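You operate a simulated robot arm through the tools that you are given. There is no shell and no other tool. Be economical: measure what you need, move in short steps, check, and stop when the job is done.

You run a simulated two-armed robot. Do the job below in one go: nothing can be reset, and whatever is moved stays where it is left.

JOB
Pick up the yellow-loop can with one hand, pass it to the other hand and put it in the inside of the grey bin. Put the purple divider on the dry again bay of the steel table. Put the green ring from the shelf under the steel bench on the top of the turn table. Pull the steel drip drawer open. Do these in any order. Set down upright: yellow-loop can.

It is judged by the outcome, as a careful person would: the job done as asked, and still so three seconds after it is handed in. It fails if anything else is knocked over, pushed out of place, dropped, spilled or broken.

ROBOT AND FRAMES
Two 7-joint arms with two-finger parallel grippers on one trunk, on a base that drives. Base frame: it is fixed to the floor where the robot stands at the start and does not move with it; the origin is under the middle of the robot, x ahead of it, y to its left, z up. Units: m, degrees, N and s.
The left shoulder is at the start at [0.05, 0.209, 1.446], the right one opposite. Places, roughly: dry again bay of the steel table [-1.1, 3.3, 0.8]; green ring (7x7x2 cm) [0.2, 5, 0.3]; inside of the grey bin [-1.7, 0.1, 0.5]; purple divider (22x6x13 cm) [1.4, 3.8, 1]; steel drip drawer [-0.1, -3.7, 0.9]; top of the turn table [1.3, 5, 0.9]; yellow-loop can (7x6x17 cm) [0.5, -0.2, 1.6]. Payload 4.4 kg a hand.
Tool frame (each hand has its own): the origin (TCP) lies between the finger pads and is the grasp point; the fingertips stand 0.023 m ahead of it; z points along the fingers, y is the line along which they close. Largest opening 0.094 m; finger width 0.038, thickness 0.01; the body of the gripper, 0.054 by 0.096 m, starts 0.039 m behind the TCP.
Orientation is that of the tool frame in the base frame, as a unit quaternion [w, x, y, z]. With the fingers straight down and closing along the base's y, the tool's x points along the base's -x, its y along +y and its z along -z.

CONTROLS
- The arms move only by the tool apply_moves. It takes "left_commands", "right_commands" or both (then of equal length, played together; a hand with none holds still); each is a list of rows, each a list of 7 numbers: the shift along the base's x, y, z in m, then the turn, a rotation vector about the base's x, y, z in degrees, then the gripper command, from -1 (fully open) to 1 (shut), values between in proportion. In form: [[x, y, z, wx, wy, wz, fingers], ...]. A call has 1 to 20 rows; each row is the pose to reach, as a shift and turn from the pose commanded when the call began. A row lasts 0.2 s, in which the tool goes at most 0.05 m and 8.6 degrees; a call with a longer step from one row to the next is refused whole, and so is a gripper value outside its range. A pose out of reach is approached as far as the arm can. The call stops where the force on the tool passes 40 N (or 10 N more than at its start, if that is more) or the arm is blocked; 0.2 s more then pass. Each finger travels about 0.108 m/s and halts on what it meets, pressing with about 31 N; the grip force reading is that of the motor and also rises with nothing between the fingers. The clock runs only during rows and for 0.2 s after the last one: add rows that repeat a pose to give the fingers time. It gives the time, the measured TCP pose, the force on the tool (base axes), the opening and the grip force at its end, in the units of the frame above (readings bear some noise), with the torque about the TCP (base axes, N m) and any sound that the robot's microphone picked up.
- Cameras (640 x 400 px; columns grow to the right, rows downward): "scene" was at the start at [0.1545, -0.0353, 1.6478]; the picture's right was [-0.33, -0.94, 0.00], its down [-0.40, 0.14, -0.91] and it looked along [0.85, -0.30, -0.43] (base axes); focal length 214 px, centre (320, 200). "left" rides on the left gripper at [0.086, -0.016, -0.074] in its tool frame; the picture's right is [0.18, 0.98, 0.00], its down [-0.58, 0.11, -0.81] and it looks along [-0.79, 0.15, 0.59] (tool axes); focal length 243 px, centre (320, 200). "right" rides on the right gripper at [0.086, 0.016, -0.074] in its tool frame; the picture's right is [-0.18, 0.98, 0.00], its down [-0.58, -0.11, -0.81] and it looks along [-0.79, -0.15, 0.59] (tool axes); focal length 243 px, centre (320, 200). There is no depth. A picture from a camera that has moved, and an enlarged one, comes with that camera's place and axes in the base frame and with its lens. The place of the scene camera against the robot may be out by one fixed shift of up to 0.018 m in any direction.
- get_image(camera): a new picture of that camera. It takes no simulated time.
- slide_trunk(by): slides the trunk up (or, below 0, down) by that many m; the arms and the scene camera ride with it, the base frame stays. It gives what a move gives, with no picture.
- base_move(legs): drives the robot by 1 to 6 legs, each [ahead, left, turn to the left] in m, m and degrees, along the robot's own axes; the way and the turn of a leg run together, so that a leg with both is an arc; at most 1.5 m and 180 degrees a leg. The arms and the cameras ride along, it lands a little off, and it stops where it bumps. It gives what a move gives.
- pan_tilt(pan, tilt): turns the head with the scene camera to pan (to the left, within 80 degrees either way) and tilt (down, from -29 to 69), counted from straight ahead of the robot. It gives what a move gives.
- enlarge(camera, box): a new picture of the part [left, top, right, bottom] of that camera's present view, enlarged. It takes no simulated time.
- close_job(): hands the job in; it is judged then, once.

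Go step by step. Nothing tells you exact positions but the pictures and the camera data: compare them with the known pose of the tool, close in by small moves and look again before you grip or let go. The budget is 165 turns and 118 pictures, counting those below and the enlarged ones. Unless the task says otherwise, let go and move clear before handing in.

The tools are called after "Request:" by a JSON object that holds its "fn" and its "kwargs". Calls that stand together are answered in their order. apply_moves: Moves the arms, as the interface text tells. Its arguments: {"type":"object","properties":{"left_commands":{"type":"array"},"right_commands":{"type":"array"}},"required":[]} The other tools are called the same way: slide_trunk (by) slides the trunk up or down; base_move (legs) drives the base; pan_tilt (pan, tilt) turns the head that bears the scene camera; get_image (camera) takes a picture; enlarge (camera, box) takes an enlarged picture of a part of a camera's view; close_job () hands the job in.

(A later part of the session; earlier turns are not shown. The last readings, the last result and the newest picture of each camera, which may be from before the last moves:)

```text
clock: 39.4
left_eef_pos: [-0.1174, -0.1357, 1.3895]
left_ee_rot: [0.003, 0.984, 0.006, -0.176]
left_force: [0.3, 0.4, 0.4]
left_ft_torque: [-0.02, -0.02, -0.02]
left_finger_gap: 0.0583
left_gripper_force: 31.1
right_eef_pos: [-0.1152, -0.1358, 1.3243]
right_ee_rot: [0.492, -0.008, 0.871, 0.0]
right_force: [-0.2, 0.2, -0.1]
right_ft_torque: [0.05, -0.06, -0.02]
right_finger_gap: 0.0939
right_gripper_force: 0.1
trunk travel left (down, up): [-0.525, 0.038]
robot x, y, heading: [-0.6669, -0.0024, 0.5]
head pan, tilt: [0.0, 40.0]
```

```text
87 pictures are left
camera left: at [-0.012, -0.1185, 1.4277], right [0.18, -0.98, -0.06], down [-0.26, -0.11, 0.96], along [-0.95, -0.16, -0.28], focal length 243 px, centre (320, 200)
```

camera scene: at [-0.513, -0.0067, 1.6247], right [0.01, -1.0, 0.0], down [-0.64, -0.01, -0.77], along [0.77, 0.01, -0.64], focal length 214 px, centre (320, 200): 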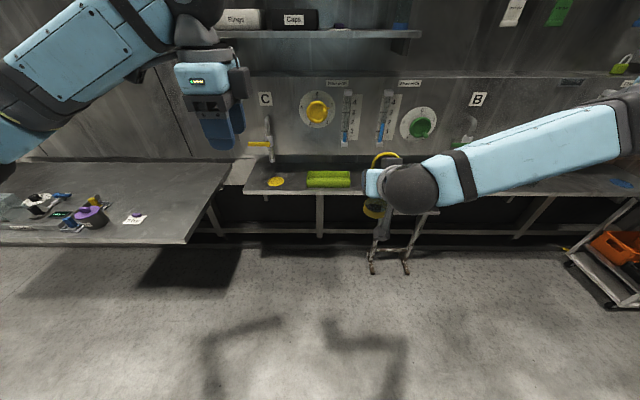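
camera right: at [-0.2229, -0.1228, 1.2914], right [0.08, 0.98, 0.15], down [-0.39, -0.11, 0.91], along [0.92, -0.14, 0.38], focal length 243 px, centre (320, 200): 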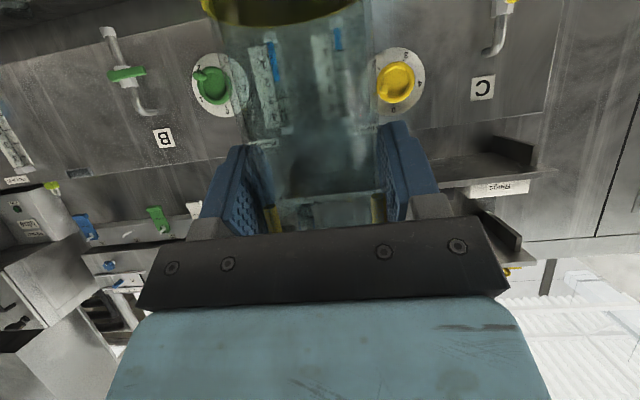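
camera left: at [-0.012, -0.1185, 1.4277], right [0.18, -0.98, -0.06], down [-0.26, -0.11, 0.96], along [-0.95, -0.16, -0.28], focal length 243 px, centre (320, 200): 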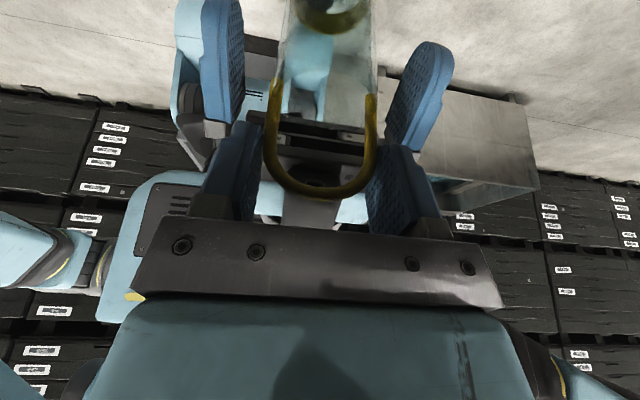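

Request:
{"fn": "apply_moves", "kwargs": {"right_commands": [[-0.03, 0, 0, 0, 0, 0, -1], [-0.06, 0, 0, 0, 0, 0, -1], [-0.09, 0, 0, 0, 0, 0, -1], [-0.12, 0, 0, 0, 0, 0, -1], [-0.13, -0.04, -0.02, 0, 5, 0, -1], [-0.13, -0.08, -0.04, 0, 10, 0, -1], [-0.13, -0.12, -0.06, 0, 15, 0, -1], [-0.13, -0.16, -0.08, 0, 20, 0, -1]]}}

Request:
{"fn": "base_move", "kwargs": {"legs": [[0, 0, 175]]}}

Request:
{"fn": "pan_tilt", "kwargs": {"pan": 0, "tilt": 35}}

Request:
{"fn": "get_image", "kwargs": {"camera": "scene"}}

```text
clock: 41.2
left_eef_pos: [-0.1193, -0.1373, 1.3889]
left_ee_rot: [0.002, 0.984, 0.005, -0.176]
left_force: [-1.3, -0.3, -0.4]
left_ft_torque: [0.0, -0.01, 0.0]
left_finger_gap: 0.0582
left_gripper_force: 31.1
right_eef_pos: [-0.231, -0.3009, 1.2403]
right_ee_rot: [0.333, -0.007, 0.943, 0.002]
right_force: [0.3, 0.0, -0.4]
right_ft_torque: [0.06, -0.02, 0.02]
right_finger_gap: 0.0939
right_gripper_force: 0.0
right hand out of reach, approached as far as the arm can: row 3, 4, 5, 6, 7, 8
trunk travel left (down, up): [-0.525, 0.038]
robot x, y, heading: [-0.665, -0.0014, 0.7]
head pan, tilt: [0.0, 40.0]
```

```text
clock: 48.8
left_eef_pos: [-1.2016, 0.166, 1.3887]
left_ee_rot: [0.176, 0.028, 0.984, -0.003]
left_force: [0.3, -0.7, 0.0]
left_ft_torque: [0.0, -0.01, 0.0]
left_finger_gap: 0.0584
left_gripper_force: 30.9
right_eef_pos: [-1.0813, 0.3218, 1.2385]
right_ee_rot: [-0.009, 0.943, -0.024, -0.331]
right_force: [-0.5, -0.2, 0.4]
right_ft_torque: [0.01, 0.03, 0.0]
right_finger_gap: 0.094
right_gripper_force: 0.0
trunk travel left (down, up): [-0.525, 0.038]
robot x, y, heading: [-0.6645, -0.0065, 176.8]
head pan, tilt: [0.0, 40.0]
```

```text
clock: 49.5
left_eef_pos: [-1.2022, 0.1656, 1.3878]
left_ee_rot: [0.176, 0.027, 0.984, -0.003]
left_force: [0.2, -0.4, 0.1]
left_ft_torque: [-0.01, 0.0, -0.01]
left_finger_gap: 0.0581
left_gripper_force: 31.8
right_eef_pos: [-1.0815, 0.3214, 1.2384]
right_ee_rot: [-0.01, 0.943, -0.024, -0.331]
right_force: [0.4, -0.9, -0.8]
right_ft_torque: [0.0, -0.02, 0.03]
right_finger_gap: 0.0938
right_gripper_force: 0.1
trunk travel left (down, up): [-0.525, 0.038]
robot x, y, heading: [-0.6649, -0.0032, 176.8]
head pan, tilt: [0.0, 35.0]
```

```text
86 pictures are left
camera scene: at [-0.8204, 0.0014, 1.6323], right [0.06, 1.0, 0.0], down [0.57, -0.03, -0.82], along [-0.82, 0.05, -0.57], focal length 214 px, centre (320, 200)
```

scene: 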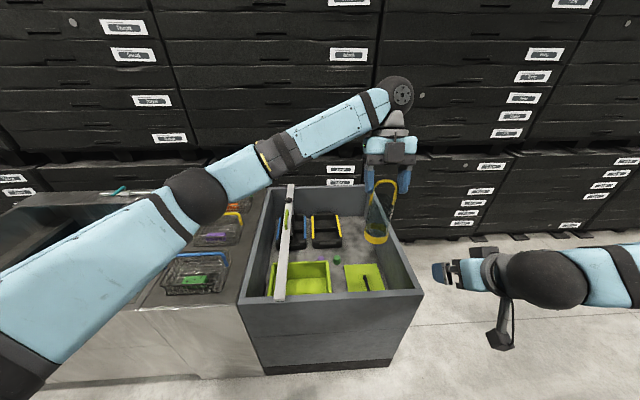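

The grey bin stands ahead with other things in it. I'll zoom in to find a free patch of floor inside.

Request:
{"fn": "enlarge", "kwargs": {"camera": "scene", "box": [230, 170, 430, 310]}}

```text
2.86 times, centred on (330, 240) of scene
camera zoom: at [-0.8204, 0.0014, 1.6323], right [0.06, 1.0, 0.0], down [0.57, -0.03, -0.82], along [-0.82, 0.05, -0.57], focal length 613 px, centre (291, 86)
```

zoom: 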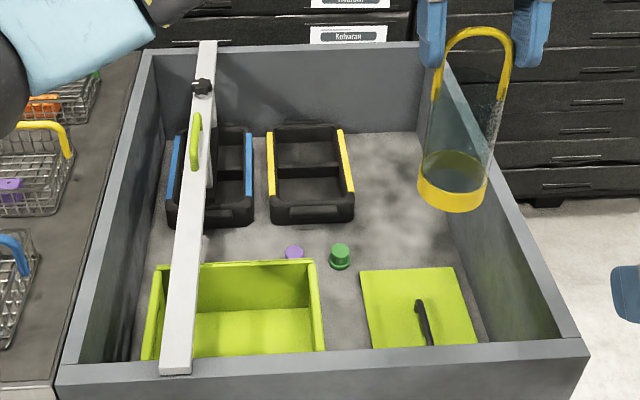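

The clear floor is on the bin's right side, around x -1.92, y 0.32. I'll reach it from the open side by driving round to y≈0.87 and facing -y.

Request:
{"fn": "base_move", "kwargs": {"legs": [[0, -0.9, 0], [0, 0, 93.2]]}}

Request:
{"fn": "pan_tilt", "kwargs": {"pan": -60, "tilt": 35}}

Request:
{"fn": "get_image", "kwargs": {"camera": "scene"}}

```text
clock: 61.6
left_eef_pos: [-0.7497, 0.3374, 1.388]
left_ee_rot: [0.125, -0.691, 0.701, 0.124]
left_force: [0.1, -0.6, -0.2]
left_ft_torque: [-0.01, -0.01, 0.0]
left_finger_gap: 0.0584
left_gripper_force: 30.7
right_eef_pos: [-0.91, 0.4525, 1.2388]
right_ee_rot: [0.231, 0.672, 0.663, -0.237]
right_force: [0.3, 0.3, -0.2]
right_ft_torque: [0.0, -0.05, -0.01]
right_finger_gap: 0.094
right_gripper_force: 0.1
trunk travel left (down, up): [-0.525, 0.038]
robot x, y, heading: [-0.5994, 0.8764, -90.6]
head pan, tilt: [0.0, 35.0]
```

```text
clock: 62.9
left_eef_pos: [-0.7491, 0.3378, 1.3887]
left_ee_rot: [0.124, -0.69, 0.702, 0.125]
left_force: [0.0, 0.6, 0.1]
left_ft_torque: [0.0, 0.01, -0.01]
left_finger_gap: 0.0583
left_gripper_force: 31.0
right_eef_pos: [-0.9101, 0.4525, 1.2386]
right_ee_rot: [0.231, 0.672, 0.663, -0.237]
right_force: [0.4, -0.4, 0.1]
right_ft_torque: [-0.01, -0.01, 0.0]
right_finger_gap: 0.094
right_gripper_force: 0.2
trunk travel left (down, up): [-0.525, 0.038]
robot x, y, heading: [-0.5987, 0.8772, -90.9]
head pan, tilt: [-60.0, 35.0]
```

```text
84 pictures are left
camera scene: at [-0.6795, 0.7657, 1.6323], right [-0.49, 0.87, 0.0], down [0.5, 0.28, -0.82], along [-0.72, -0.4, -0.57], focal length 214 px, centre (320, 200)
```

scene: 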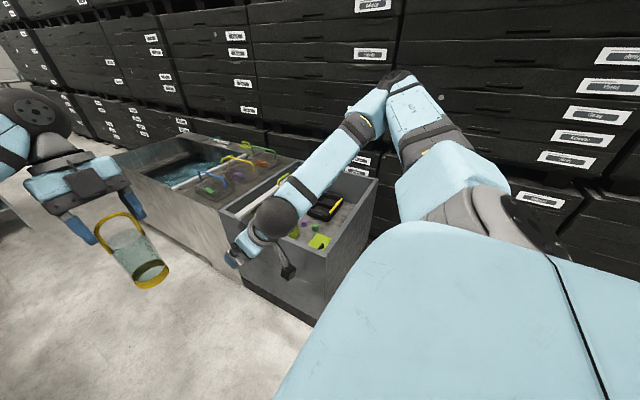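

The right elbow sticks out toward the stacks. I'll reach that arm forward a little to tuck the elbow, then strafe along in two steps.

Request:
{"fn": "apply_moves", "kwargs": {"right_commands": [[0, -0.04, -0.02, 0, 0, 0, -1], [0, -0.08, -0.04, 0, 0, 0, -1], [0, -0.12, -0.06, 0, 0, 0, -1], [0, -0.16, -0.08, 0, 0, 0, -1], [0, -0.2, -0.1, 0, 0, 0, -1]]}}

Request:
{"fn": "base_move", "kwargs": {"legs": [[0, -0.85, 0]]}}

Request:
{"fn": "get_image", "kwargs": {"camera": "scene"}}

```text
clock: 64.1
left_eef_pos: [-0.747, 0.3359, 1.3881]
left_ee_rot: [0.125, -0.69, 0.702, 0.126]
left_force: [0.0, -0.2, -0.7]
left_ft_torque: [0.0, 0.03, -0.03]
left_finger_gap: 0.0584
left_gripper_force: 31.0
right_eef_pos: [-0.9076, 0.2494, 1.14]
right_ee_rot: [0.23, 0.671, 0.664, -0.235]
right_force: [0.2, 0.0, 0.0]
right_ft_torque: [-0.01, -0.01, -0.01]
right_finger_gap: 0.094
right_gripper_force: 0.0
trunk travel left (down, up): [-0.525, 0.038]
robot x, y, heading: [-0.5999, 0.8836, -90.8]
head pan, tilt: [-60.0, 35.0]
```

```text
clock: 71.6
left_eef_pos: [-1.5719, 0.3596, 1.3885]
left_ee_rot: [0.126, -0.686, 0.706, 0.124]
left_force: [-0.3, 0.9, 1.0]
left_ft_torque: [0.03, 0.01, 0.02]
left_finger_gap: 0.0582
left_gripper_force: 31.1
right_eef_pos: [-1.7326, 0.2766, 1.1417]
right_ee_rot: [0.23, 0.676, 0.658, -0.238]
right_force: [-0.1, 0.0, 0.6]
right_ft_torque: [-0.01, 0.0, -0.03]
right_finger_gap: 0.094
right_gripper_force: 0.0
trunk travel left (down, up): [-0.525, 0.038]
robot x, y, heading: [-1.4149, 0.9033, -91.7]
head pan, tilt: [-60.0, 35.0]
```

```text
83 pictures are left
camera scene: at [-1.4957, 0.7867, 1.6323], right [-0.47, 0.88, 0.0], down [0.51, 0.27, -0.82], along [-0.72, -0.39, -0.57], focal length 214 px, centre (320, 200)
```

scene: 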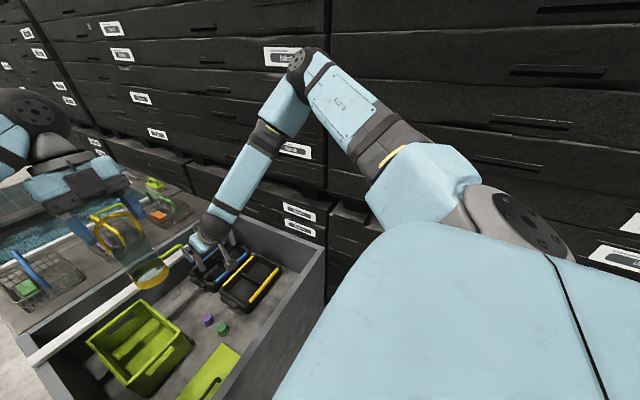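

Request:
{"fn": "base_move", "kwargs": {"legs": [[0.0, -0.18, 0]]}}

Request:
{"fn": "pan_tilt", "kwargs": {"pan": -25, "tilt": 50}}

Request:
{"fn": "get_image", "kwargs": {"camera": "scene"}}

```text
clock: 73.9
left_eef_pos: [-1.7573, 0.3647, 1.3892]
left_ee_rot: [0.126, -0.684, 0.708, 0.124]
left_force: [-0.3, -0.6, -0.7]
left_ft_torque: [-0.01, 0.0, 0.03]
left_finger_gap: 0.0582
left_gripper_force: 31.3
right_eef_pos: [-1.9176, 0.2849, 1.1413]
right_ee_rot: [0.229, 0.677, 0.658, -0.239]
right_force: [0.4, 0.2, 0.3]
right_ft_torque: [0.03, 0.0, -0.02]
right_finger_gap: 0.094
right_gripper_force: 0.1
trunk travel left (down, up): [-0.525, 0.038]
robot x, y, heading: [-1.6015, 0.9078, -92.2]
head pan, tilt: [-60.0, 35.0]
```

```text
clock: 74.9
left_eef_pos: [-1.757, 0.3669, 1.3886]
left_ee_rot: [0.125, -0.684, 0.708, 0.124]
left_force: [-0.7, -0.9, 0.9]
left_ft_torque: [-0.02, -0.02, 0.0]
left_finger_gap: 0.0581
left_gripper_force: 31.0
right_eef_pos: [-1.9186, 0.2848, 1.1416]
right_ee_rot: [0.231, 0.676, 0.658, -0.238]
right_force: [0.2, 0.1, 0.2]
right_ft_torque: [-0.04, 0.03, -0.05]
right_finger_gap: 0.0938
right_gripper_force: 0.0
trunk travel left (down, up): [-0.525, 0.038]
robot x, y, heading: [-1.6026, 0.9064, -92.0]
head pan, tilt: [-25.0, 50.0]
```

```text
82 pictures are left
camera scene: at [-1.6376, 0.7658, 1.6106], right [-0.89, 0.45, 0.0], down [0.35, 0.68, -0.64], along [-0.29, -0.57, -0.77], focal length 214 px, centre (320, 200)
```

scene: 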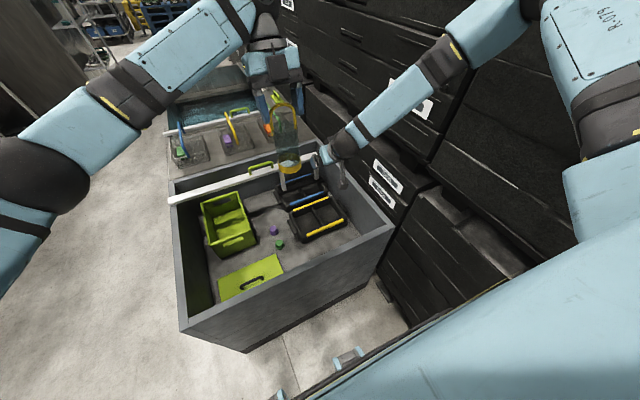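

Request:
{"fn": "enlarge", "kwargs": {"camera": "scene", "box": [165, 140, 405, 290]}}

```text
2.67 times, centred on (285, 215) of scene
camera zoom: at [-1.6376, 0.7658, 1.6106], right [-0.89, 0.45, 0.0], down [0.35, 0.68, -0.64], along [-0.29, -0.57, -0.77], focal length 572 px, centre (413, 160)
```

zoom: 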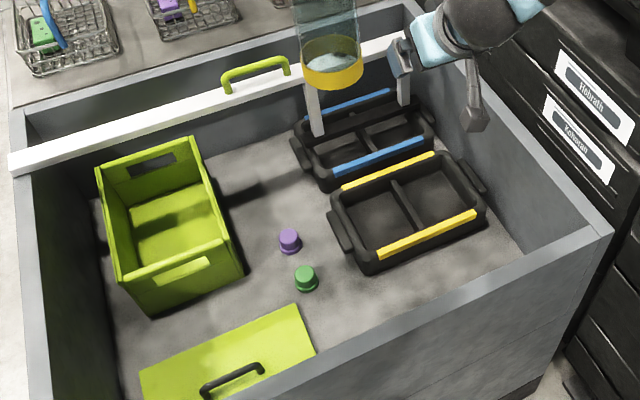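

The target is about x -1.82, y 0.31. I'll move the can over it, raise the right hand, and then lower the trunk by 0.3 m.

Request:
{"fn": "apply_moves", "kwargs": {"left_commands": [[-0.02, -0.018, 0, 0, 0, 0, 1], [-0.04, -0.036, 0, 0, 0, 0, 1], [-0.063, -0.055, 0, 0, 0, 0, 1], [-0.063, -0.055, 0, 0, 0, 0, 1], [-0.063, -0.055, 0, 0, 0, 0, 1]], "right_commands": [[0, 0, 0.04, 0, 0, 0, -1], [0, 0, 0.08, 0, 0, 0, -1], [0, 0, 0.12, 0, 0, 0, -1], [0, 0, 0.16, 0, 0, 0, -1], [0, 0, 0.2, 0, 0, 0, -1]]}}

Request:
{"fn": "slide_trunk", "kwargs": {"by": -0.3}}

Request:
{"fn": "get_image", "kwargs": {"camera": "left"}}

Request:
{"fn": "get_image", "kwargs": {"camera": "scene"}}

```text
clock: 76.3
left_eef_pos: [-1.8228, 0.3102, 1.3933]
left_ee_rot: [0.123, -0.683, 0.709, 0.125]
left_force: [0.5, -2.7, 1.7]
left_ft_torque: [-0.04, 0.06, 0.08]
left_finger_gap: 0.0583
left_gripper_force: 31.3
right_eef_pos: [-1.9244, 0.2865, 1.3356]
right_ee_rot: [0.223, 0.679, 0.659, -0.237]
right_force: [-0.1, 2.3, -2.6]
right_ft_torque: [-0.11, 0.14, 0.08]
right_finger_gap: 0.0938
right_gripper_force: 0.1
trunk travel left (down, up): [-0.525, 0.038]
robot x, y, heading: [-1.6018, 0.9069, -92.2]
head pan, tilt: [-25.0, 50.0]
stopped in row 5 (right hand): the force on the tool passed its limit at 43 N (the readings are from after the stop); the commanded pose is now the measured one
```

```text
clock: 79.3
left_eef_pos: [-1.8207, 0.3129, 1.0943]
left_ee_rot: [0.122, -0.684, 0.709, 0.125]
left_force: [0.4, -3.1, 10.7]
left_ft_torque: [-0.14, 0.45, 0.15]
left_finger_gap: 0.058
left_gripper_force: 30.8
right_eef_pos: [-1.923, 0.2869, 1.0366]
right_ee_rot: [0.223, 0.678, 0.659, -0.237]
right_force: [-0.7, 3.2, -10.4]
right_ft_torque: [-0.32, 0.64, 0.2]
right_finger_gap: 0.094
right_gripper_force: 0.0
trunk travel left (down, up): [-0.225, 0.338]
robot x, y, heading: [-1.6005, 0.907, -91.9]
head pan, tilt: [-25.0, 50.0]
```

```text
80 pictures are left
camera left: at [-1.8094, 0.2041, 1.1338], right [-0.99, -0.14, -0.05], down [-0.09, 0.27, 0.96], along [-0.12, 0.95, -0.28], focal length 243 px, centre (320, 200)
```

left: 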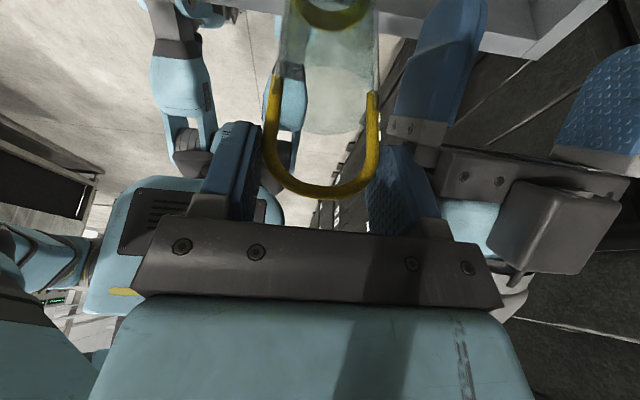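

```text
79 pictures are left
camera scene: at [-1.6375, 0.7659, 1.3107], right [-0.89, 0.45, 0.0], down [0.35, 0.68, -0.64], along [-0.29, -0.57, -0.77], focal length 214 px, centre (320, 200)
```

scene: 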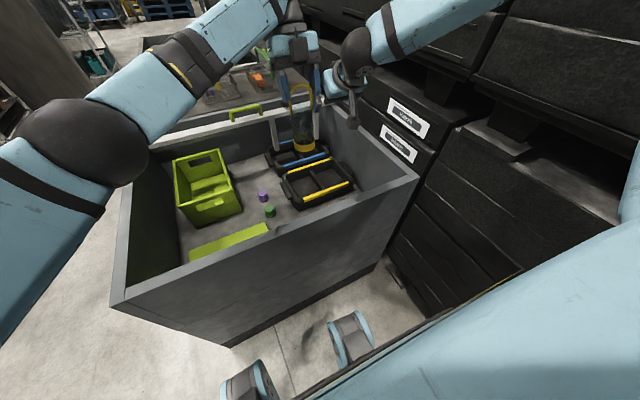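

The hands touch each other. I'll move the right hand away to -x and down a little before going on.

Request:
{"fn": "apply_moves", "kwargs": {"right_commands": [[-0.02, 0, -0.02, 0, 0, 0, -1], [-0.05, 0, -0.03, 0, 0, 0, -1], [-0.09, 0, -0.03, 0, 0, 0, -1], [-0.12, -0.01, -0.01, 0, 0, 0, -1], [-0.12, -0.02, 0.03, 0, 0, 0, -1]]}}

Request:
{"fn": "enlarge", "kwargs": {"camera": "scene", "box": [150, 20, 430, 290]}}

```text
clock: 80.5
left_eef_pos: [-1.8009, 0.3032, 1.0902]
left_ee_rot: [0.119, -0.683, 0.708, 0.136]
left_force: [0.3, -0.1, -2.2]
left_ft_torque: [0.02, -0.02, -0.02]
left_finger_gap: 0.0581
left_gripper_force: 31.8
right_eef_pos: [-2.022, 0.2571, 1.0655]
right_ee_rot: [0.214, 0.673, 0.666, -0.241]
right_force: [0.2, -0.1, -1.0]
right_ft_torque: [-0.01, -0.01, 0.03]
right_finger_gap: 0.0942
right_gripper_force: 0.1
trunk travel left (down, up): [-0.225, 0.338]
robot x, y, heading: [-1.5961, 0.9042, -91.6]
head pan, tilt: [-25.0, 50.0]
```

```text
1.48 times, centred on (290, 155) of scene
camera zoom: at [-1.6158, 0.7557, 1.3087], right [-0.89, 0.45, 0.02], down [0.33, 0.69, -0.64], along [-0.3, -0.57, -0.77], focal length 318 px, centre (364, 267)
```

zoom: 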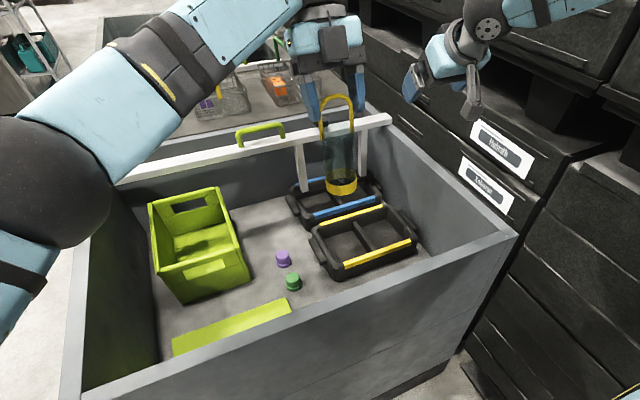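

The head view has shifted slightly, so the right elbow may be leaning on the stack. I'll look to that side.

Request:
{"fn": "pan_tilt", "kwargs": {"pan": -75, "tilt": 25}}

Request:
{"fn": "get_image", "kwargs": {"camera": "scene"}}

```text
clock: 81.6
left_eef_pos: [-1.8013, 0.3032, 1.0924]
left_ee_rot: [0.117, -0.683, 0.708, 0.135]
left_force: [-0.3, -0.6, -0.5]
left_ft_torque: [0.0, 0.0, -0.06]
left_finger_gap: 0.0582
left_gripper_force: 30.6
right_eef_pos: [-2.0214, 0.2569, 1.0674]
right_ee_rot: [0.213, 0.673, 0.666, -0.24]
right_force: [0.1, -0.5, -0.5]
right_ft_torque: [-0.03, 0.01, -0.04]
right_finger_gap: 0.094
right_gripper_force: 0.1
trunk travel left (down, up): [-0.225, 0.338]
robot x, y, heading: [-1.5986, 0.9064, -91.9]
head pan, tilt: [-75.0, 25.0]
```

```text
77 pictures are left
camera scene: at [-1.6699, 0.803, 1.3487], right [-0.23, 0.97, 0.01], down [0.39, 0.11, -0.91], along [-0.89, -0.21, -0.41], focal length 214 px, centre (320, 200)
```

scene: 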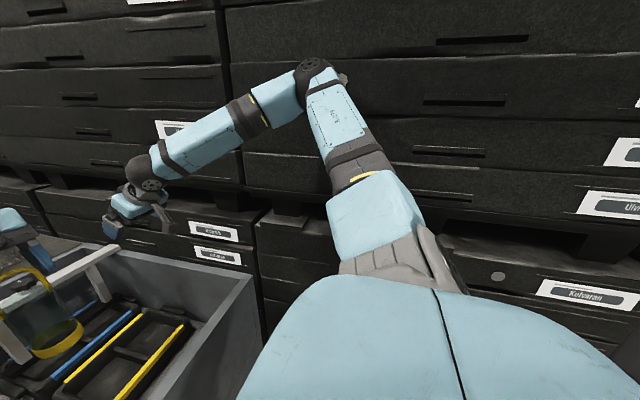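

The elbow is touching the stack. I'll shift the base 0.12 m away from it and re-aim the left arm.

Request:
{"fn": "base_move", "kwargs": {"legs": [[0, 0.12, 0]]}}

Request:
{"fn": "get_image", "kwargs": {"camera": "scene"}}

```text
clock: 83.4
left_eef_pos: [-1.7002, 0.3077, 1.0934]
left_ee_rot: [0.122, -0.683, 0.709, 0.125]
left_force: [1.7, 0.0, -1.1]
left_ft_torque: [0.01, 0.03, 0.0]
left_finger_gap: 0.0584
left_gripper_force: 31.6
right_eef_pos: [-1.9204, 0.2641, 1.0656]
right_ee_rot: [0.223, 0.678, 0.659, -0.237]
right_force: [-0.7, -0.4, -0.5]
right_ft_torque: [0.02, 0.01, 0.01]
right_finger_gap: 0.094
right_gripper_force: 0.0
trunk travel left (down, up): [-0.225, 0.338]
robot x, y, heading: [-1.479, 0.9029, -92.1]
head pan, tilt: [-75.0, 25.0]
```

```text
76 pictures are left
camera scene: at [-1.5707, 0.8094, 1.3481], right [-0.22, 0.97, 0.0], down [0.41, 0.1, -0.91], along [-0.88, -0.2, -0.42], focal length 214 px, centre (320, 200)
```

scene: 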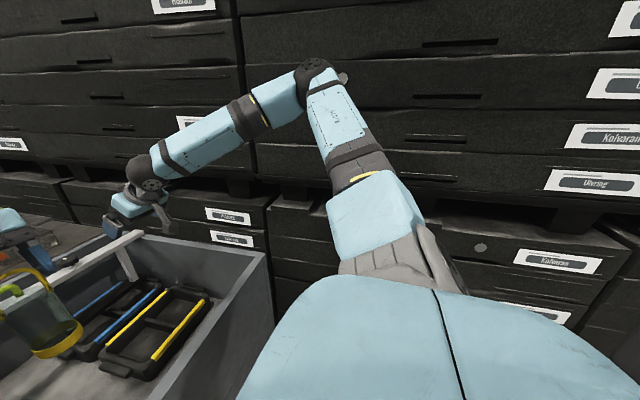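

Level again and clear. I'll yaw the base 9° right to swing the can over the free patch.

Request:
{"fn": "base_move", "kwargs": {"legs": [[0, 0, -8.5]]}}

Request:
{"fn": "pan_tilt", "kwargs": {"pan": -15, "tilt": 55}}

Request:
{"fn": "get_image", "kwargs": {"camera": "scene"}}

```text
clock: 84.4
left_eef_pos: [-1.7851, 0.3467, 1.0942]
left_ee_rot: [0.132, -0.628, 0.758, 0.114]
left_force: [-0.8, -0.4, -0.9]
left_ft_torque: [0.02, 0.01, 0.01]
left_finger_gap: 0.0586
left_gripper_force: 31.6
right_eef_pos: [-2.0102, 0.3354, 1.0659]
right_ee_rot: [0.206, 0.725, 0.607, -0.253]
right_force: [0.7, 0.8, -0.1]
right_ft_torque: [0.01, -0.02, 0.04]
right_finger_gap: 0.0938
right_gripper_force: 0.1
trunk travel left (down, up): [-0.225, 0.338]
robot x, y, heading: [-1.4813, 0.8983, -100.5]
head pan, tilt: [-75.0, 25.0]
```

```text
clock: 85.7
left_eef_pos: [-1.7848, 0.3457, 1.0946]
left_ee_rot: [0.132, -0.628, 0.758, 0.114]
left_force: [-0.6, -0.1, -0.3]
left_ft_torque: [0.0, 0.02, -0.02]
left_finger_gap: 0.0581
left_gripper_force: 30.6
right_eef_pos: [-2.0089, 0.3338, 1.0663]
right_ee_rot: [0.205, 0.725, 0.607, -0.253]
right_force: [0.4, -0.2, -0.5]
right_ft_torque: [0.0, -0.01, 0.01]
right_finger_gap: 0.094
right_gripper_force: 0.1
trunk travel left (down, up): [-0.225, 0.338]
robot x, y, heading: [-1.4766, 0.9045, -100.3]
head pan, tilt: [-15.0, 55.0]
```

```text
75 pictures are left
camera scene: at [-1.522, 0.7661, 1.3041], right [-0.9, 0.43, 0.0], down [0.35, 0.74, -0.57], along [-0.25, -0.52, -0.82], focal length 214 px, centre (320, 200)
```

scene: 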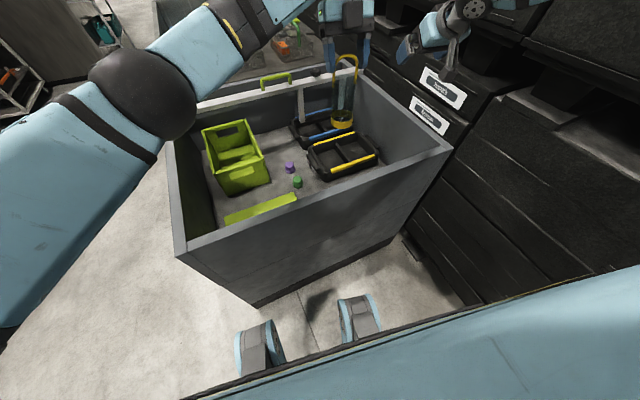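

Target x -1.785, y 0.30. I'll descend into the bin most of the way, then check.

Request:
{"fn": "apply_moves", "kwargs": {"left_commands": [[0, -0.015, -0.03, 0, 0, 0, 1], [0, -0.03, -0.06, 0, 0, 0, 1], [0, -0.045, -0.1, 0, 0, 0, 1], [0, -0.045, -0.14, 0, 0, 0, 1], [0, -0.045, -0.18, 0, 0, 0, 1], [0, -0.045, -0.22, 0, 0, 0, 1], [0, -0.045, -0.26, 0, 0, 0, 1], [0, -0.045, -0.3, 0, 0, 0, 1], [0, -0.045, -0.34, 0, 0, 0, 1], [0, -0.045, -0.37, 0, 0, 0, 1]]}}

Request:
{"fn": "get_image", "kwargs": {"camera": "scene"}}

Request:
{"fn": "get_image", "kwargs": {"camera": "left"}}

```text
clock: 87.9
left_eef_pos: [-1.7603, 0.3075, 0.7768]
left_ee_rot: [0.131, -0.628, 0.758, 0.116]
left_force: [-0.5, 0.1, -1.1]
left_ft_torque: [-0.05, 0.0, 0.0]
left_finger_gap: 0.0583
left_gripper_force: 30.4
left hand out of reach, approached as far as the arm can: row 6, 7, 8, 9, 10
right_eef_pos: [-2.0092, 0.3343, 1.0665]
right_ee_rot: [0.206, 0.724, 0.608, -0.253]
right_force: [-0.3, 0.1, -0.4]
right_ft_torque: [-0.01, -0.01, -0.02]
right_finger_gap: 0.0941
right_gripper_force: 0.0
trunk travel left (down, up): [-0.225, 0.338]
robot x, y, heading: [-1.4818, 0.8998, -100.6]
head pan, tilt: [-15.0, 55.0]
```

```text
74 pictures are left
camera scene: at [-1.522, 0.7661, 1.3041], right [-0.9, 0.43, 0.0], down [0.35, 0.74, -0.57], along [-0.25, -0.52, -0.82], focal length 214 px, centre (320, 200)
```

scene: 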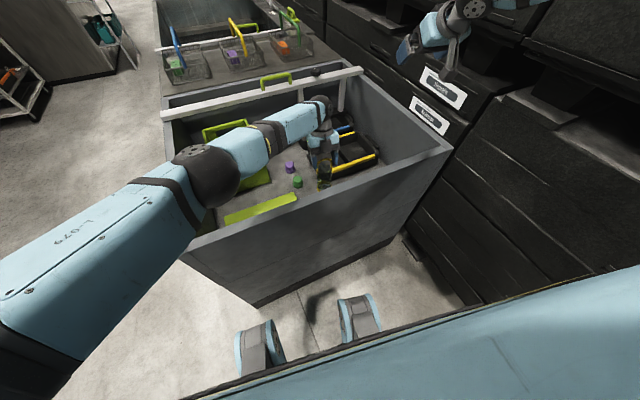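

```text
73 pictures are left
camera left: at [-1.7633, 0.1989, 0.8166], right [-1.0, 0.01, -0.05], down [-0.05, 0.28, 0.96], along [0.03, 0.96, -0.28], focal length 243 px, centre (320, 200)
```

left: 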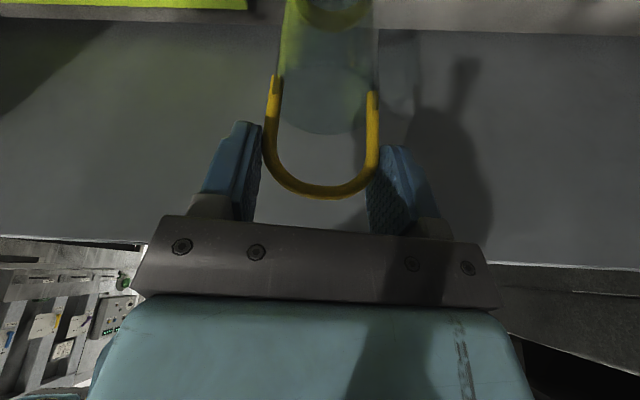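

The left arm is at its reach limit, so I'll raise it, drive 0.13 m closer to the bin, and go down again.

Request:
{"fn": "apply_moves", "kwargs": {"left_commands": [[0, 0, 0.04, 0, 0, 0, 1], [0, 0, 0.08, 0, 0, 0, 1], [0, 0, 0.12, 0, 0, 0, 1], [0, 0, 0.16, 0, 0, 0, 1], [0, 0, 0.2, 0, 0, 0, 1], [0, 0, 0.24, 0, 0, 0, 1], [0, 0, 0.26, 0, 0, 0, 1]]}}

Request:
{"fn": "base_move", "kwargs": {"legs": [[0.13, 0, 0]]}}

Request:
{"fn": "apply_moves", "kwargs": {"left_commands": [[0.005, 0.04, 0, 0, 0, 0, 1], [0.01, 0.08, 0, 0, 0, 0, 1], [0.015, 0.12, 0, 0, 0, 0, 1], [0.02, 0.13, -0.02, 0, 0, 0, 1], [0.02, 0.13, -0.06, 0, 0, 0, 1], [0.02, 0.13, -0.1, 0, 0, 0, 1], [0.02, 0.13, -0.14, 0, 0, 0, 1], [0.02, 0.13, -0.18, 0, 0, 0, 1], [0.02, 0.13, -0.22, 0, 0, 0, 1], [0.02, 0.13, -0.26, 0, 0, 0, 1], [0.02, 0.13, -0.28, 0, 0, 0, 1]]}}

Request:
{"fn": "get_image", "kwargs": {"camera": "scene"}}

```text
clock: 89.5
left_eef_pos: [-1.7599, 0.3077, 1.0315]
left_ee_rot: [0.132, -0.629, 0.758, 0.115]
left_force: [0.0, -0.5, 0.2]
left_ft_torque: [-0.04, 0.0, 0.02]
left_finger_gap: 0.0583
left_gripper_force: 31.3
right_eef_pos: [-2.0104, 0.3356, 1.0656]
right_ee_rot: [0.207, 0.724, 0.608, -0.253]
right_force: [0.2, -0.6, 0.4]
right_ft_torque: [0.0, -0.01, 0.03]
right_finger_gap: 0.0943
right_gripper_force: 0.0
trunk travel left (down, up): [-0.225, 0.338]
robot x, y, heading: [-1.4799, 0.902, -100.5]
head pan, tilt: [-15.0, 55.0]
```

```text
clock: 90.8
left_eef_pos: [-1.7749, 0.2071, 1.0312]
left_ee_rot: [0.132, -0.632, 0.755, 0.115]
left_force: [-0.5, 0.0, -0.6]
left_ft_torque: [-0.01, 0.04, 0.02]
left_finger_gap: 0.0581
left_gripper_force: 31.1
right_eef_pos: [-2.0257, 0.2331, 1.0648]
right_ee_rot: [0.206, 0.723, 0.609, -0.253]
right_force: [-0.2, 0.3, 0.1]
right_ft_torque: [-0.01, 0.05, 0.02]
right_finger_gap: 0.0938
right_gripper_force: 0.1
trunk travel left (down, up): [-0.225, 0.338]
robot x, y, heading: [-1.4967, 0.806, -99.9]
head pan, tilt: [-15.0, 55.0]
stopped in leg 1: the robot was blocked; the commanded pose is now the measured one
```

```text
clock: 93.2
left_eef_pos: [-1.7575, 0.3396, 0.7497]
left_ee_rot: [0.131, -0.631, 0.755, 0.116]
left_force: [-0.4, -0.8, -1.1]
left_ft_torque: [-0.01, -0.01, 0.01]
left_finger_gap: 0.0583
left_gripper_force: 31.5
right_eef_pos: [-2.0264, 0.2342, 1.0647]
right_ee_rot: [0.206, 0.723, 0.61, -0.252]
right_force: [-0.3, 0.9, -0.4]
right_ft_torque: [0.03, 0.02, 0.04]
right_finger_gap: 0.0941
right_gripper_force: 0.1
trunk travel left (down, up): [-0.225, 0.338]
robot x, y, heading: [-1.5002, 0.8029, -100.1]
head pan, tilt: [-15.0, 55.0]
```

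```text
72 pictures are left
camera scene: at [-1.5409, 0.668, 1.3041], right [-0.91, 0.42, 0.0], down [0.35, 0.74, -0.57], along [-0.24, -0.52, -0.82], focal length 214 px, centre (320, 200)
```

scene: 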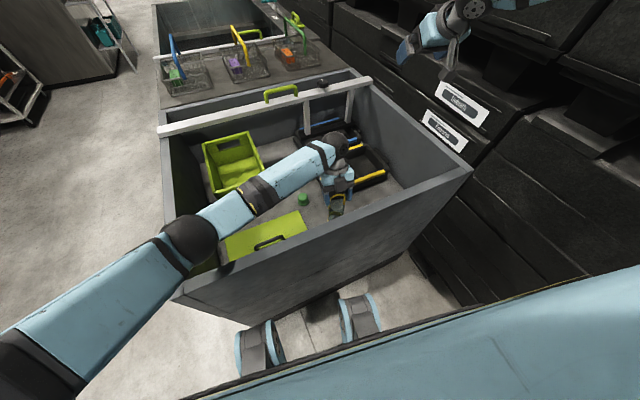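

Request:
{"fn": "apply_moves", "kwargs": {"left_commands": [[-0.009, -0.01, -0.02, 0, 0, 0, 1], [-0.018, -0.02, -0.04, 0, 0, 0, 1], [-0.018, -0.02, -0.06, 0, 0, 0, 1], [-0.018, -0.02, -0.075, 0, 0, 0, 1]]}}

Request:
{"fn": "get_image", "kwargs": {"camera": "left"}}

Request:
{"fn": "enlarge", "kwargs": {"camera": "scene", "box": [240, 130, 400, 260]}}

```text
clock: 94.2
left_eef_pos: [-1.7736, 0.3189, 0.675]
left_ee_rot: [0.131, -0.631, 0.756, 0.115]
left_force: [-0.2, -0.4, -0.9]
left_ft_torque: [-0.01, 0.01, 0.01]
left_finger_gap: 0.0583
left_gripper_force: 31.0
right_eef_pos: [-2.0265, 0.2341, 1.0648]
right_ee_rot: [0.206, 0.723, 0.609, -0.252]
right_force: [0.6, 0.6, 0.1]
right_ft_torque: [0.0, 0.05, -0.01]
right_finger_gap: 0.0944
right_gripper_force: 0.1
trunk travel left (down, up): [-0.225, 0.338]
robot x, y, heading: [-1.5001, 0.8041, -100.3]
head pan, tilt: [-15.0, 55.0]
```

```text
71 pictures are left
camera left: at [-1.7773, 0.2099, 0.7148], right [-1.0, 0.0, -0.06], down [-0.05, 0.28, 0.96], along [0.02, 0.96, -0.28], focal length 243 px, centre (320, 200)
```

left: 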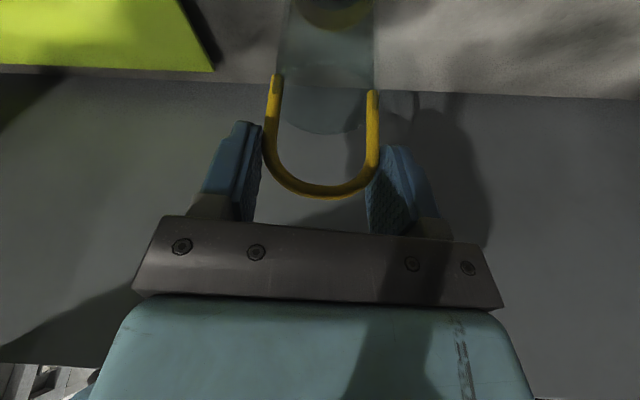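

```text
3.08 times, centred on (320, 195) of scene
camera zoom: at [-1.541, 0.6681, 1.3041], right [-0.91, 0.42, 0.0], down [0.35, 0.74, -0.57], along [-0.24, -0.52, -0.82], focal length 660 px, centre (320, 215)
```

zoom: 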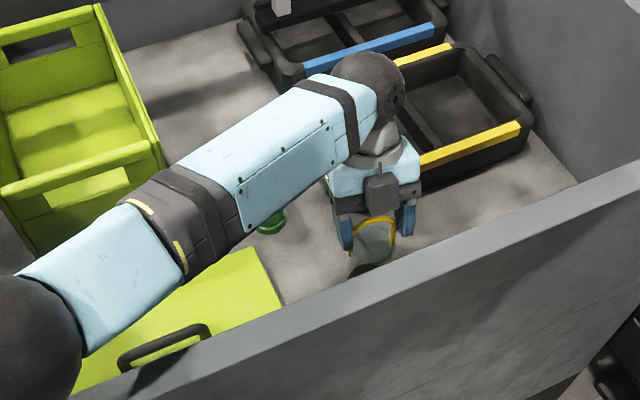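

The floor appears close under the can. I'll go down in small steps, watching the force.

Request:
{"fn": "apply_moves", "kwargs": {"left_commands": [[0, 0, -0.006, 0, 0, 0, 1], [0, 0, -0.012, 0, 0, 0, 1]]}}

Request:
{"fn": "apply_moves", "kwargs": {"left_commands": [[0, 0, -0.003, 0, 0, 0, 1], [0, 0, -0.006, 0, 0, 0, 1]]}}

Request:
{"fn": "get_image", "kwargs": {"camera": "left"}}

```text
clock: 94.8
left_eef_pos: [-1.7762, 0.3177, 0.6663]
left_ee_rot: [0.129, -0.631, 0.756, 0.116]
left_force: [1.9, 3.6, 27.8]
left_ft_torque: [-0.05, -0.21, -0.04]
left_finger_gap: 0.0586
left_gripper_force: 31.3
right_eef_pos: [-2.025, 0.236, 1.0668]
right_ee_rot: [0.207, 0.722, 0.61, -0.253]
right_force: [0.8, -0.4, -0.2]
right_ft_torque: [-0.01, 0.01, 0.03]
right_finger_gap: 0.0942
right_gripper_force: 0.1
trunk travel left (down, up): [-0.225, 0.338]
robot x, y, heading: [-1.5005, 0.8055, -100.1]
head pan, tilt: [-15.0, 55.0]
```

```text
clock: 95.3
left_eef_pos: [-1.7737, 0.3187, 0.6593]
left_ee_rot: [0.13, -0.631, 0.756, 0.115]
left_force: [-4.1, 0.5, 26.9]
left_ft_torque: [-0.11, 0.07, -0.01]
left_finger_gap: 0.058
left_gripper_force: 31.2
right_eef_pos: [-2.0252, 0.2353, 1.0668]
right_ee_rot: [0.207, 0.722, 0.61, -0.253]
right_force: [0.3, -0.3, -0.5]
right_ft_torque: [-0.01, 0.01, 0.0]
right_finger_gap: 0.094
right_gripper_force: 0.1
trunk travel left (down, up): [-0.225, 0.338]
robot x, y, heading: [-1.4966, 0.8058, -100.5]
head pan, tilt: [-15.0, 55.0]
```

```text
69 pictures are left
camera left: at [-1.777, 0.2097, 0.7], right [-1.0, 0.0, -0.05], down [-0.05, 0.28, 0.96], along [0.02, 0.96, -0.28], focal length 243 px, centre (320, 200)
```

left: 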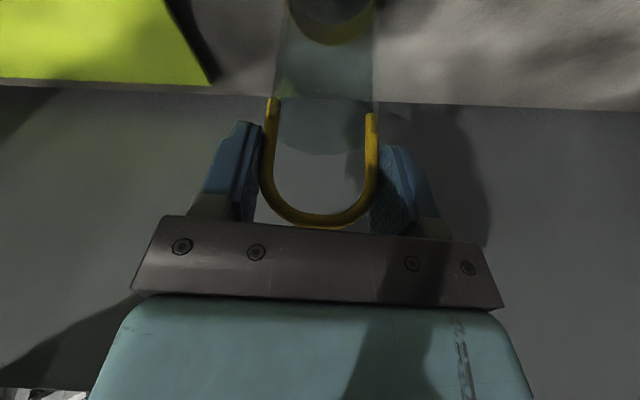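

The can is on the bin floor. I'll ease off, open, and lift the hand away.

Request:
{"fn": "apply_moves", "kwargs": {"left_commands": [[0, 0, 0.003, 0, 0, 0, 1], [0, 0, 0.004, 0, 0, 0, 0.5], [0, 0, 0.004, 0, 0, 0, 0], [0, 0, 0.004, 0, 0, 0, -0.5], [0, 0, 0.004, 0, 0, 0, -1], [0, 0, 0.004, 0, 0, 0, -1]]}}

Request:
{"fn": "get_image", "kwargs": {"camera": "left"}}

```text
clock: 96.8
left_eef_pos: [-1.7738, 0.3178, 0.6637]
left_ee_rot: [0.132, -0.632, 0.755, 0.116]
left_force: [-0.1, -0.2, 0.1]
left_ft_torque: [0.02, 0.01, 0.01]
left_finger_gap: 0.0939
left_gripper_force: 0.1
right_eef_pos: [-2.0272, 0.2343, 1.0648]
right_ee_rot: [0.206, 0.723, 0.609, -0.252]
right_force: [-0.1, -0.1, 0.1]
right_ft_torque: [0.0, -0.02, 0.0]
right_finger_gap: 0.0942
right_gripper_force: 0.0
trunk travel left (down, up): [-0.225, 0.338]
robot x, y, heading: [-1.4978, 0.8045, -100.1]
head pan, tilt: [-15.0, 55.0]
```

```text
68 pictures are left
camera left: at [-1.7762, 0.2088, 0.7017], right [-1.0, 0.0, -0.06], down [-0.05, 0.28, 0.96], along [0.02, 0.96, -0.28], focal length 243 px, centre (320, 200)
```

left: 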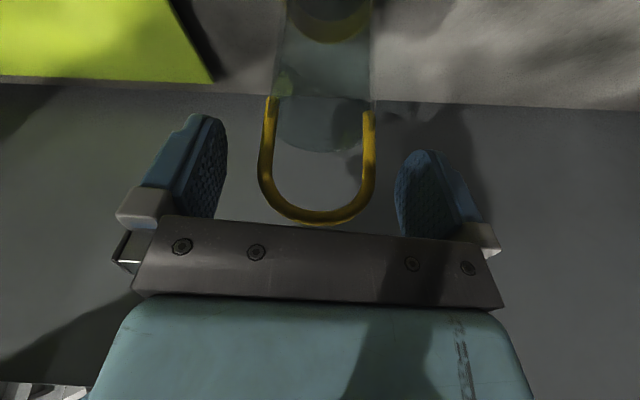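

Request:
{"fn": "apply_moves", "kwargs": {"left_commands": [[0, 0, 0.03, 0, 0, 0, -1], [0, 0, 0.06, 0, 0, 0, -1], [0, 0, 0.1, 0, 0, 0, -1], [0, 0, 0.14, 0, 0, 0, -1], [0, 0, 0.18, 0, 0, 0, -1], [0, 0, 0.22, 0, 0, 0, -1], [0, 0, 0.26, 0, 0, 0, -1], [0, 0, 0.3, 0, 0, 0, -1], [0, 0, 0.34, 0, 0, 0, -1], [0, 0, 0.38, 0, 0, 0, -1]]}}

Request:
{"fn": "slide_trunk", "kwargs": {"by": 0.3}}

Request:
{"fn": "enlarge", "kwargs": {"camera": "scene", "box": [200, 130, 440, 280]}}

```text
clock: 99.0
left_eef_pos: [-1.7735, 0.3165, 1.0405]
left_ee_rot: [0.132, -0.631, 0.756, 0.115]
left_force: [0.2, 1.0, 0.2]
left_ft_torque: [0.0, -0.02, 0.0]
left_finger_gap: 0.0941
left_gripper_force: 0.1
right_eef_pos: [-2.0259, 0.2346, 1.0652]
right_ee_rot: [0.206, 0.723, 0.61, -0.253]
right_force: [0.0, -0.5, 0.2]
right_ft_torque: [-0.01, -0.01, 0.03]
right_finger_gap: 0.0941
right_gripper_force: 0.0
trunk travel left (down, up): [-0.225, 0.338]
robot x, y, heading: [-1.4994, 0.8033, -99.9]
head pan, tilt: [-15.0, 55.0]
```

```text
clock: 102.0
left_eef_pos: [-1.773, 0.3162, 1.342]
left_ee_rot: [0.132, -0.631, 0.755, 0.116]
left_force: [0.2, 0.3, 0.3]
left_ft_torque: [0.02, 0.03, 0.0]
left_finger_gap: 0.0939
left_gripper_force: 0.0
right_eef_pos: [-2.0271, 0.2336, 1.3659]
right_ee_rot: [0.206, 0.723, 0.61, -0.252]
right_force: [-0.1, 0.5, 0.5]
right_ft_torque: [-0.03, 0.01, -0.03]
right_finger_gap: 0.0939
right_gripper_force: 0.1
trunk travel left (down, up): [-0.525, 0.038]
robot x, y, heading: [-1.4962, 0.8021, -100.2]
head pan, tilt: [-15.0, 55.0]
```

```text
2.67 times, centred on (320, 205) of scene
camera zoom: at [-1.5409, 0.668, 1.604], right [-0.91, 0.42, 0.0], down [0.35, 0.74, -0.57], along [-0.24, -0.52, -0.82], focal length 572 px, centre (320, 187)
```

zoom: 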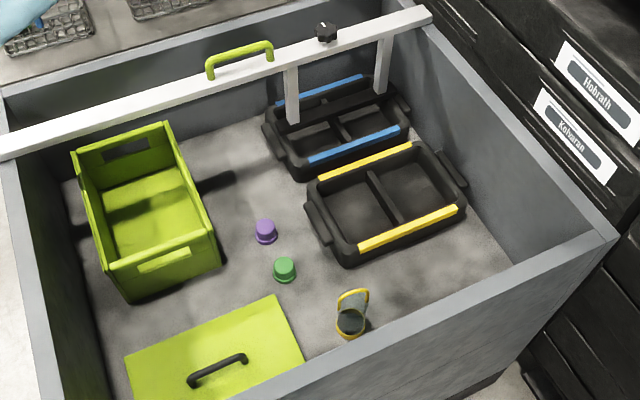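

The can stands upright in the bin. I'll back off, move away from the stacks, and turn toward +y to view the next areas.

Request:
{"fn": "base_move", "kwargs": {"legs": [[-0.35, 0, 0], [0, 0.7, 0], [0, 0, 175]]}}

Request:
{"fn": "pan_tilt", "kwargs": {"pan": -20, "tilt": 20}}

Request:
{"fn": "get_image", "kwargs": {"camera": "scene"}}

```text
clock: 117.5
left_eef_pos: [-0.4307, 1.4823, 1.3414]
left_ee_rot: [0.109, 0.785, 0.594, -0.137]
left_force: [0.0, 0.0, -0.1]
left_ft_torque: [0.01, 0.02, 0.02]
left_finger_gap: 0.094
left_gripper_force: 0.0
right_eef_pos: [-0.1713, 1.5396, 1.3648]
right_ee_rot: [0.263, -0.573, 0.751, 0.194]
right_force: [-0.3, 0.0, 0.5]
right_ft_torque: [0.01, 0.02, 0.02]
right_finger_gap: 0.0938
right_gripper_force: 0.0
trunk travel left (down, up): [-0.525, 0.038]
robot x, y, heading: [-0.7529, 1.0235, 74.6]
head pan, tilt: [-15.0, 55.0]
```

```text
clock: 118.5
left_eef_pos: [-0.4298, 1.482, 1.3396]
left_ee_rot: [0.109, 0.785, 0.594, -0.138]
left_force: [-0.8, -0.6, 0.0]
left_ft_torque: [0.02, -0.03, -0.03]
left_finger_gap: 0.0941
left_gripper_force: 0.1
right_eef_pos: [-0.1708, 1.5398, 1.3655]
right_ee_rot: [0.262, -0.574, 0.751, 0.193]
right_force: [0.2, -0.3, 0.0]
right_ft_torque: [0.04, 0.0, -0.01]
right_finger_gap: 0.094
right_gripper_force: 0.1
trunk travel left (down, up): [-0.525, 0.038]
robot x, y, heading: [-0.7509, 1.0216, 74.4]
head pan, tilt: [-20.0, 20.0]
```

```text
66 pictures are left
camera scene: at [-0.6782, 1.1584, 1.6561], right [0.81, -0.58, 0.0], down [-0.2, -0.28, -0.94], along [0.55, 0.76, -0.34], focal length 214 px, centre (320, 200)
```

scene: 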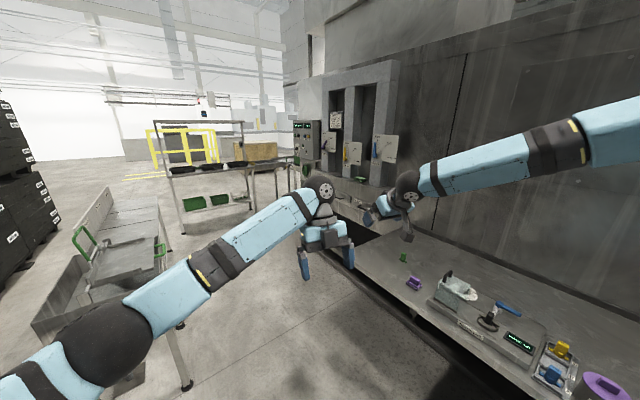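

Next I'll drive along the aisle toward the divider's area.

Request:
{"fn": "base_move", "kwargs": {"legs": [[0, 0, 15.5], [1.3, -0.42, 0]]}}

Request:
{"fn": "pan_tilt", "kwargs": {"pan": -40, "tilt": 25}}

Request:
{"fn": "get_image", "kwargs": {"camera": "scene"}}

Request:
{"fn": "pan_tilt", "kwargs": {"pan": 45, "tilt": 35}}

Request:
{"fn": "get_image", "kwargs": {"camera": "scene"}}

```text
clock: 126.1
left_eef_pos: [-0.148, 2.819, 1.3412]
left_ee_rot: [0.127, 0.696, 0.697, -0.121]
left_force: [-0.4, -0.7, -0.4]
left_ft_torque: [0.01, -0.02, -0.04]
left_finger_gap: 0.0938
left_gripper_force: 0.1
right_eef_pos: [0.0852, 2.9455, 1.3658]
right_ee_rot: [-0.232, 0.672, -0.666, -0.228]
right_force: [-0.6, 0.0, 0.1]
right_ft_torque: [-0.01, -0.01, 0.01]
right_finger_gap: 0.0941
right_gripper_force: 0.0
trunk travel left (down, up): [-0.525, 0.038]
robot x, y, heading: [-0.3321, 2.2908, 90.2]
head pan, tilt: [-20.0, 20.0]
```

```text
clock: 126.9
left_eef_pos: [-0.1479, 2.8199, 1.34]
left_ee_rot: [0.127, 0.696, 0.697, -0.121]
left_force: [-0.2, -0.8, -0.2]
left_ft_torque: [0.02, 0.0, 0.0]
left_finger_gap: 0.094
left_gripper_force: 0.1
right_eef_pos: [0.0863, 2.9459, 1.3645]
right_ee_rot: [-0.232, 0.672, -0.665, -0.228]
right_force: [-0.5, -0.5, 0.1]
right_ft_torque: [0.02, 0.01, 0.01]
right_finger_gap: 0.0941
right_gripper_force: 0.1
trunk travel left (down, up): [-0.525, 0.038]
robot x, y, heading: [-0.3297, 2.2905, 90.0]
head pan, tilt: [-40.0, 25.0]
```

```text
65 pictures are left
camera scene: at [-0.2718, 2.4244, 1.6481], right [0.77, -0.64, 0.0], down [-0.27, -0.32, -0.91], along [0.58, 0.7, -0.42], focal length 214 px, centre (320, 200)
```

scene: 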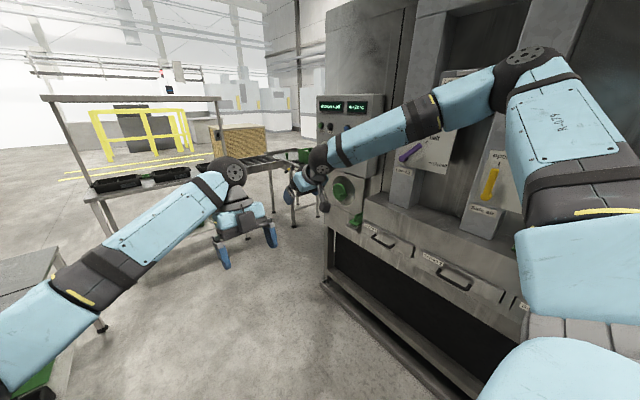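

```text
clock: 128.5
left_eef_pos: [-0.1484, 2.8202, 1.3419]
left_ee_rot: [0.127, 0.695, 0.697, -0.12]
left_force: [-0.6, 0.4, 1.7]
left_ft_torque: [0.0, 0.0, 0.03]
left_finger_gap: 0.0938
left_gripper_force: 0.0
right_eef_pos: [0.0868, 2.9464, 1.3653]
right_ee_rot: [-0.233, 0.672, -0.665, -0.229]
right_force: [0.8, 0.0, 0.5]
right_ft_torque: [0.01, -0.03, -0.03]
right_finger_gap: 0.0939
right_gripper_force: 0.0
trunk travel left (down, up): [-0.525, 0.038]
robot x, y, heading: [-0.3307, 2.2909, 90.2]
head pan, tilt: [45.0, 35.0]
```

```text
64 pictures are left
camera scene: at [-0.3932, 2.4155, 1.6323], right [0.71, 0.71, 0.0], down [0.41, -0.4, -0.82], along [-0.58, 0.58, -0.57], focal length 214 px, centre (320, 200)
```

scene: 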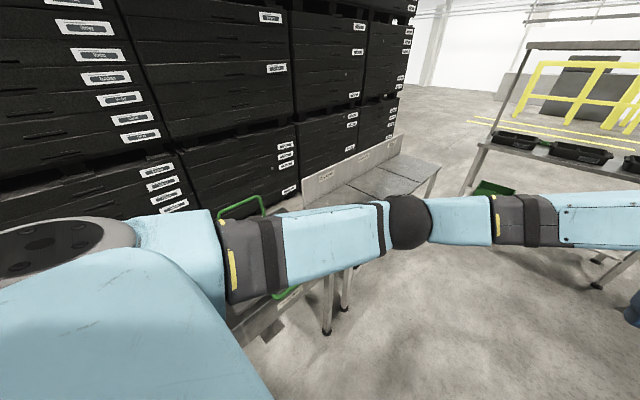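

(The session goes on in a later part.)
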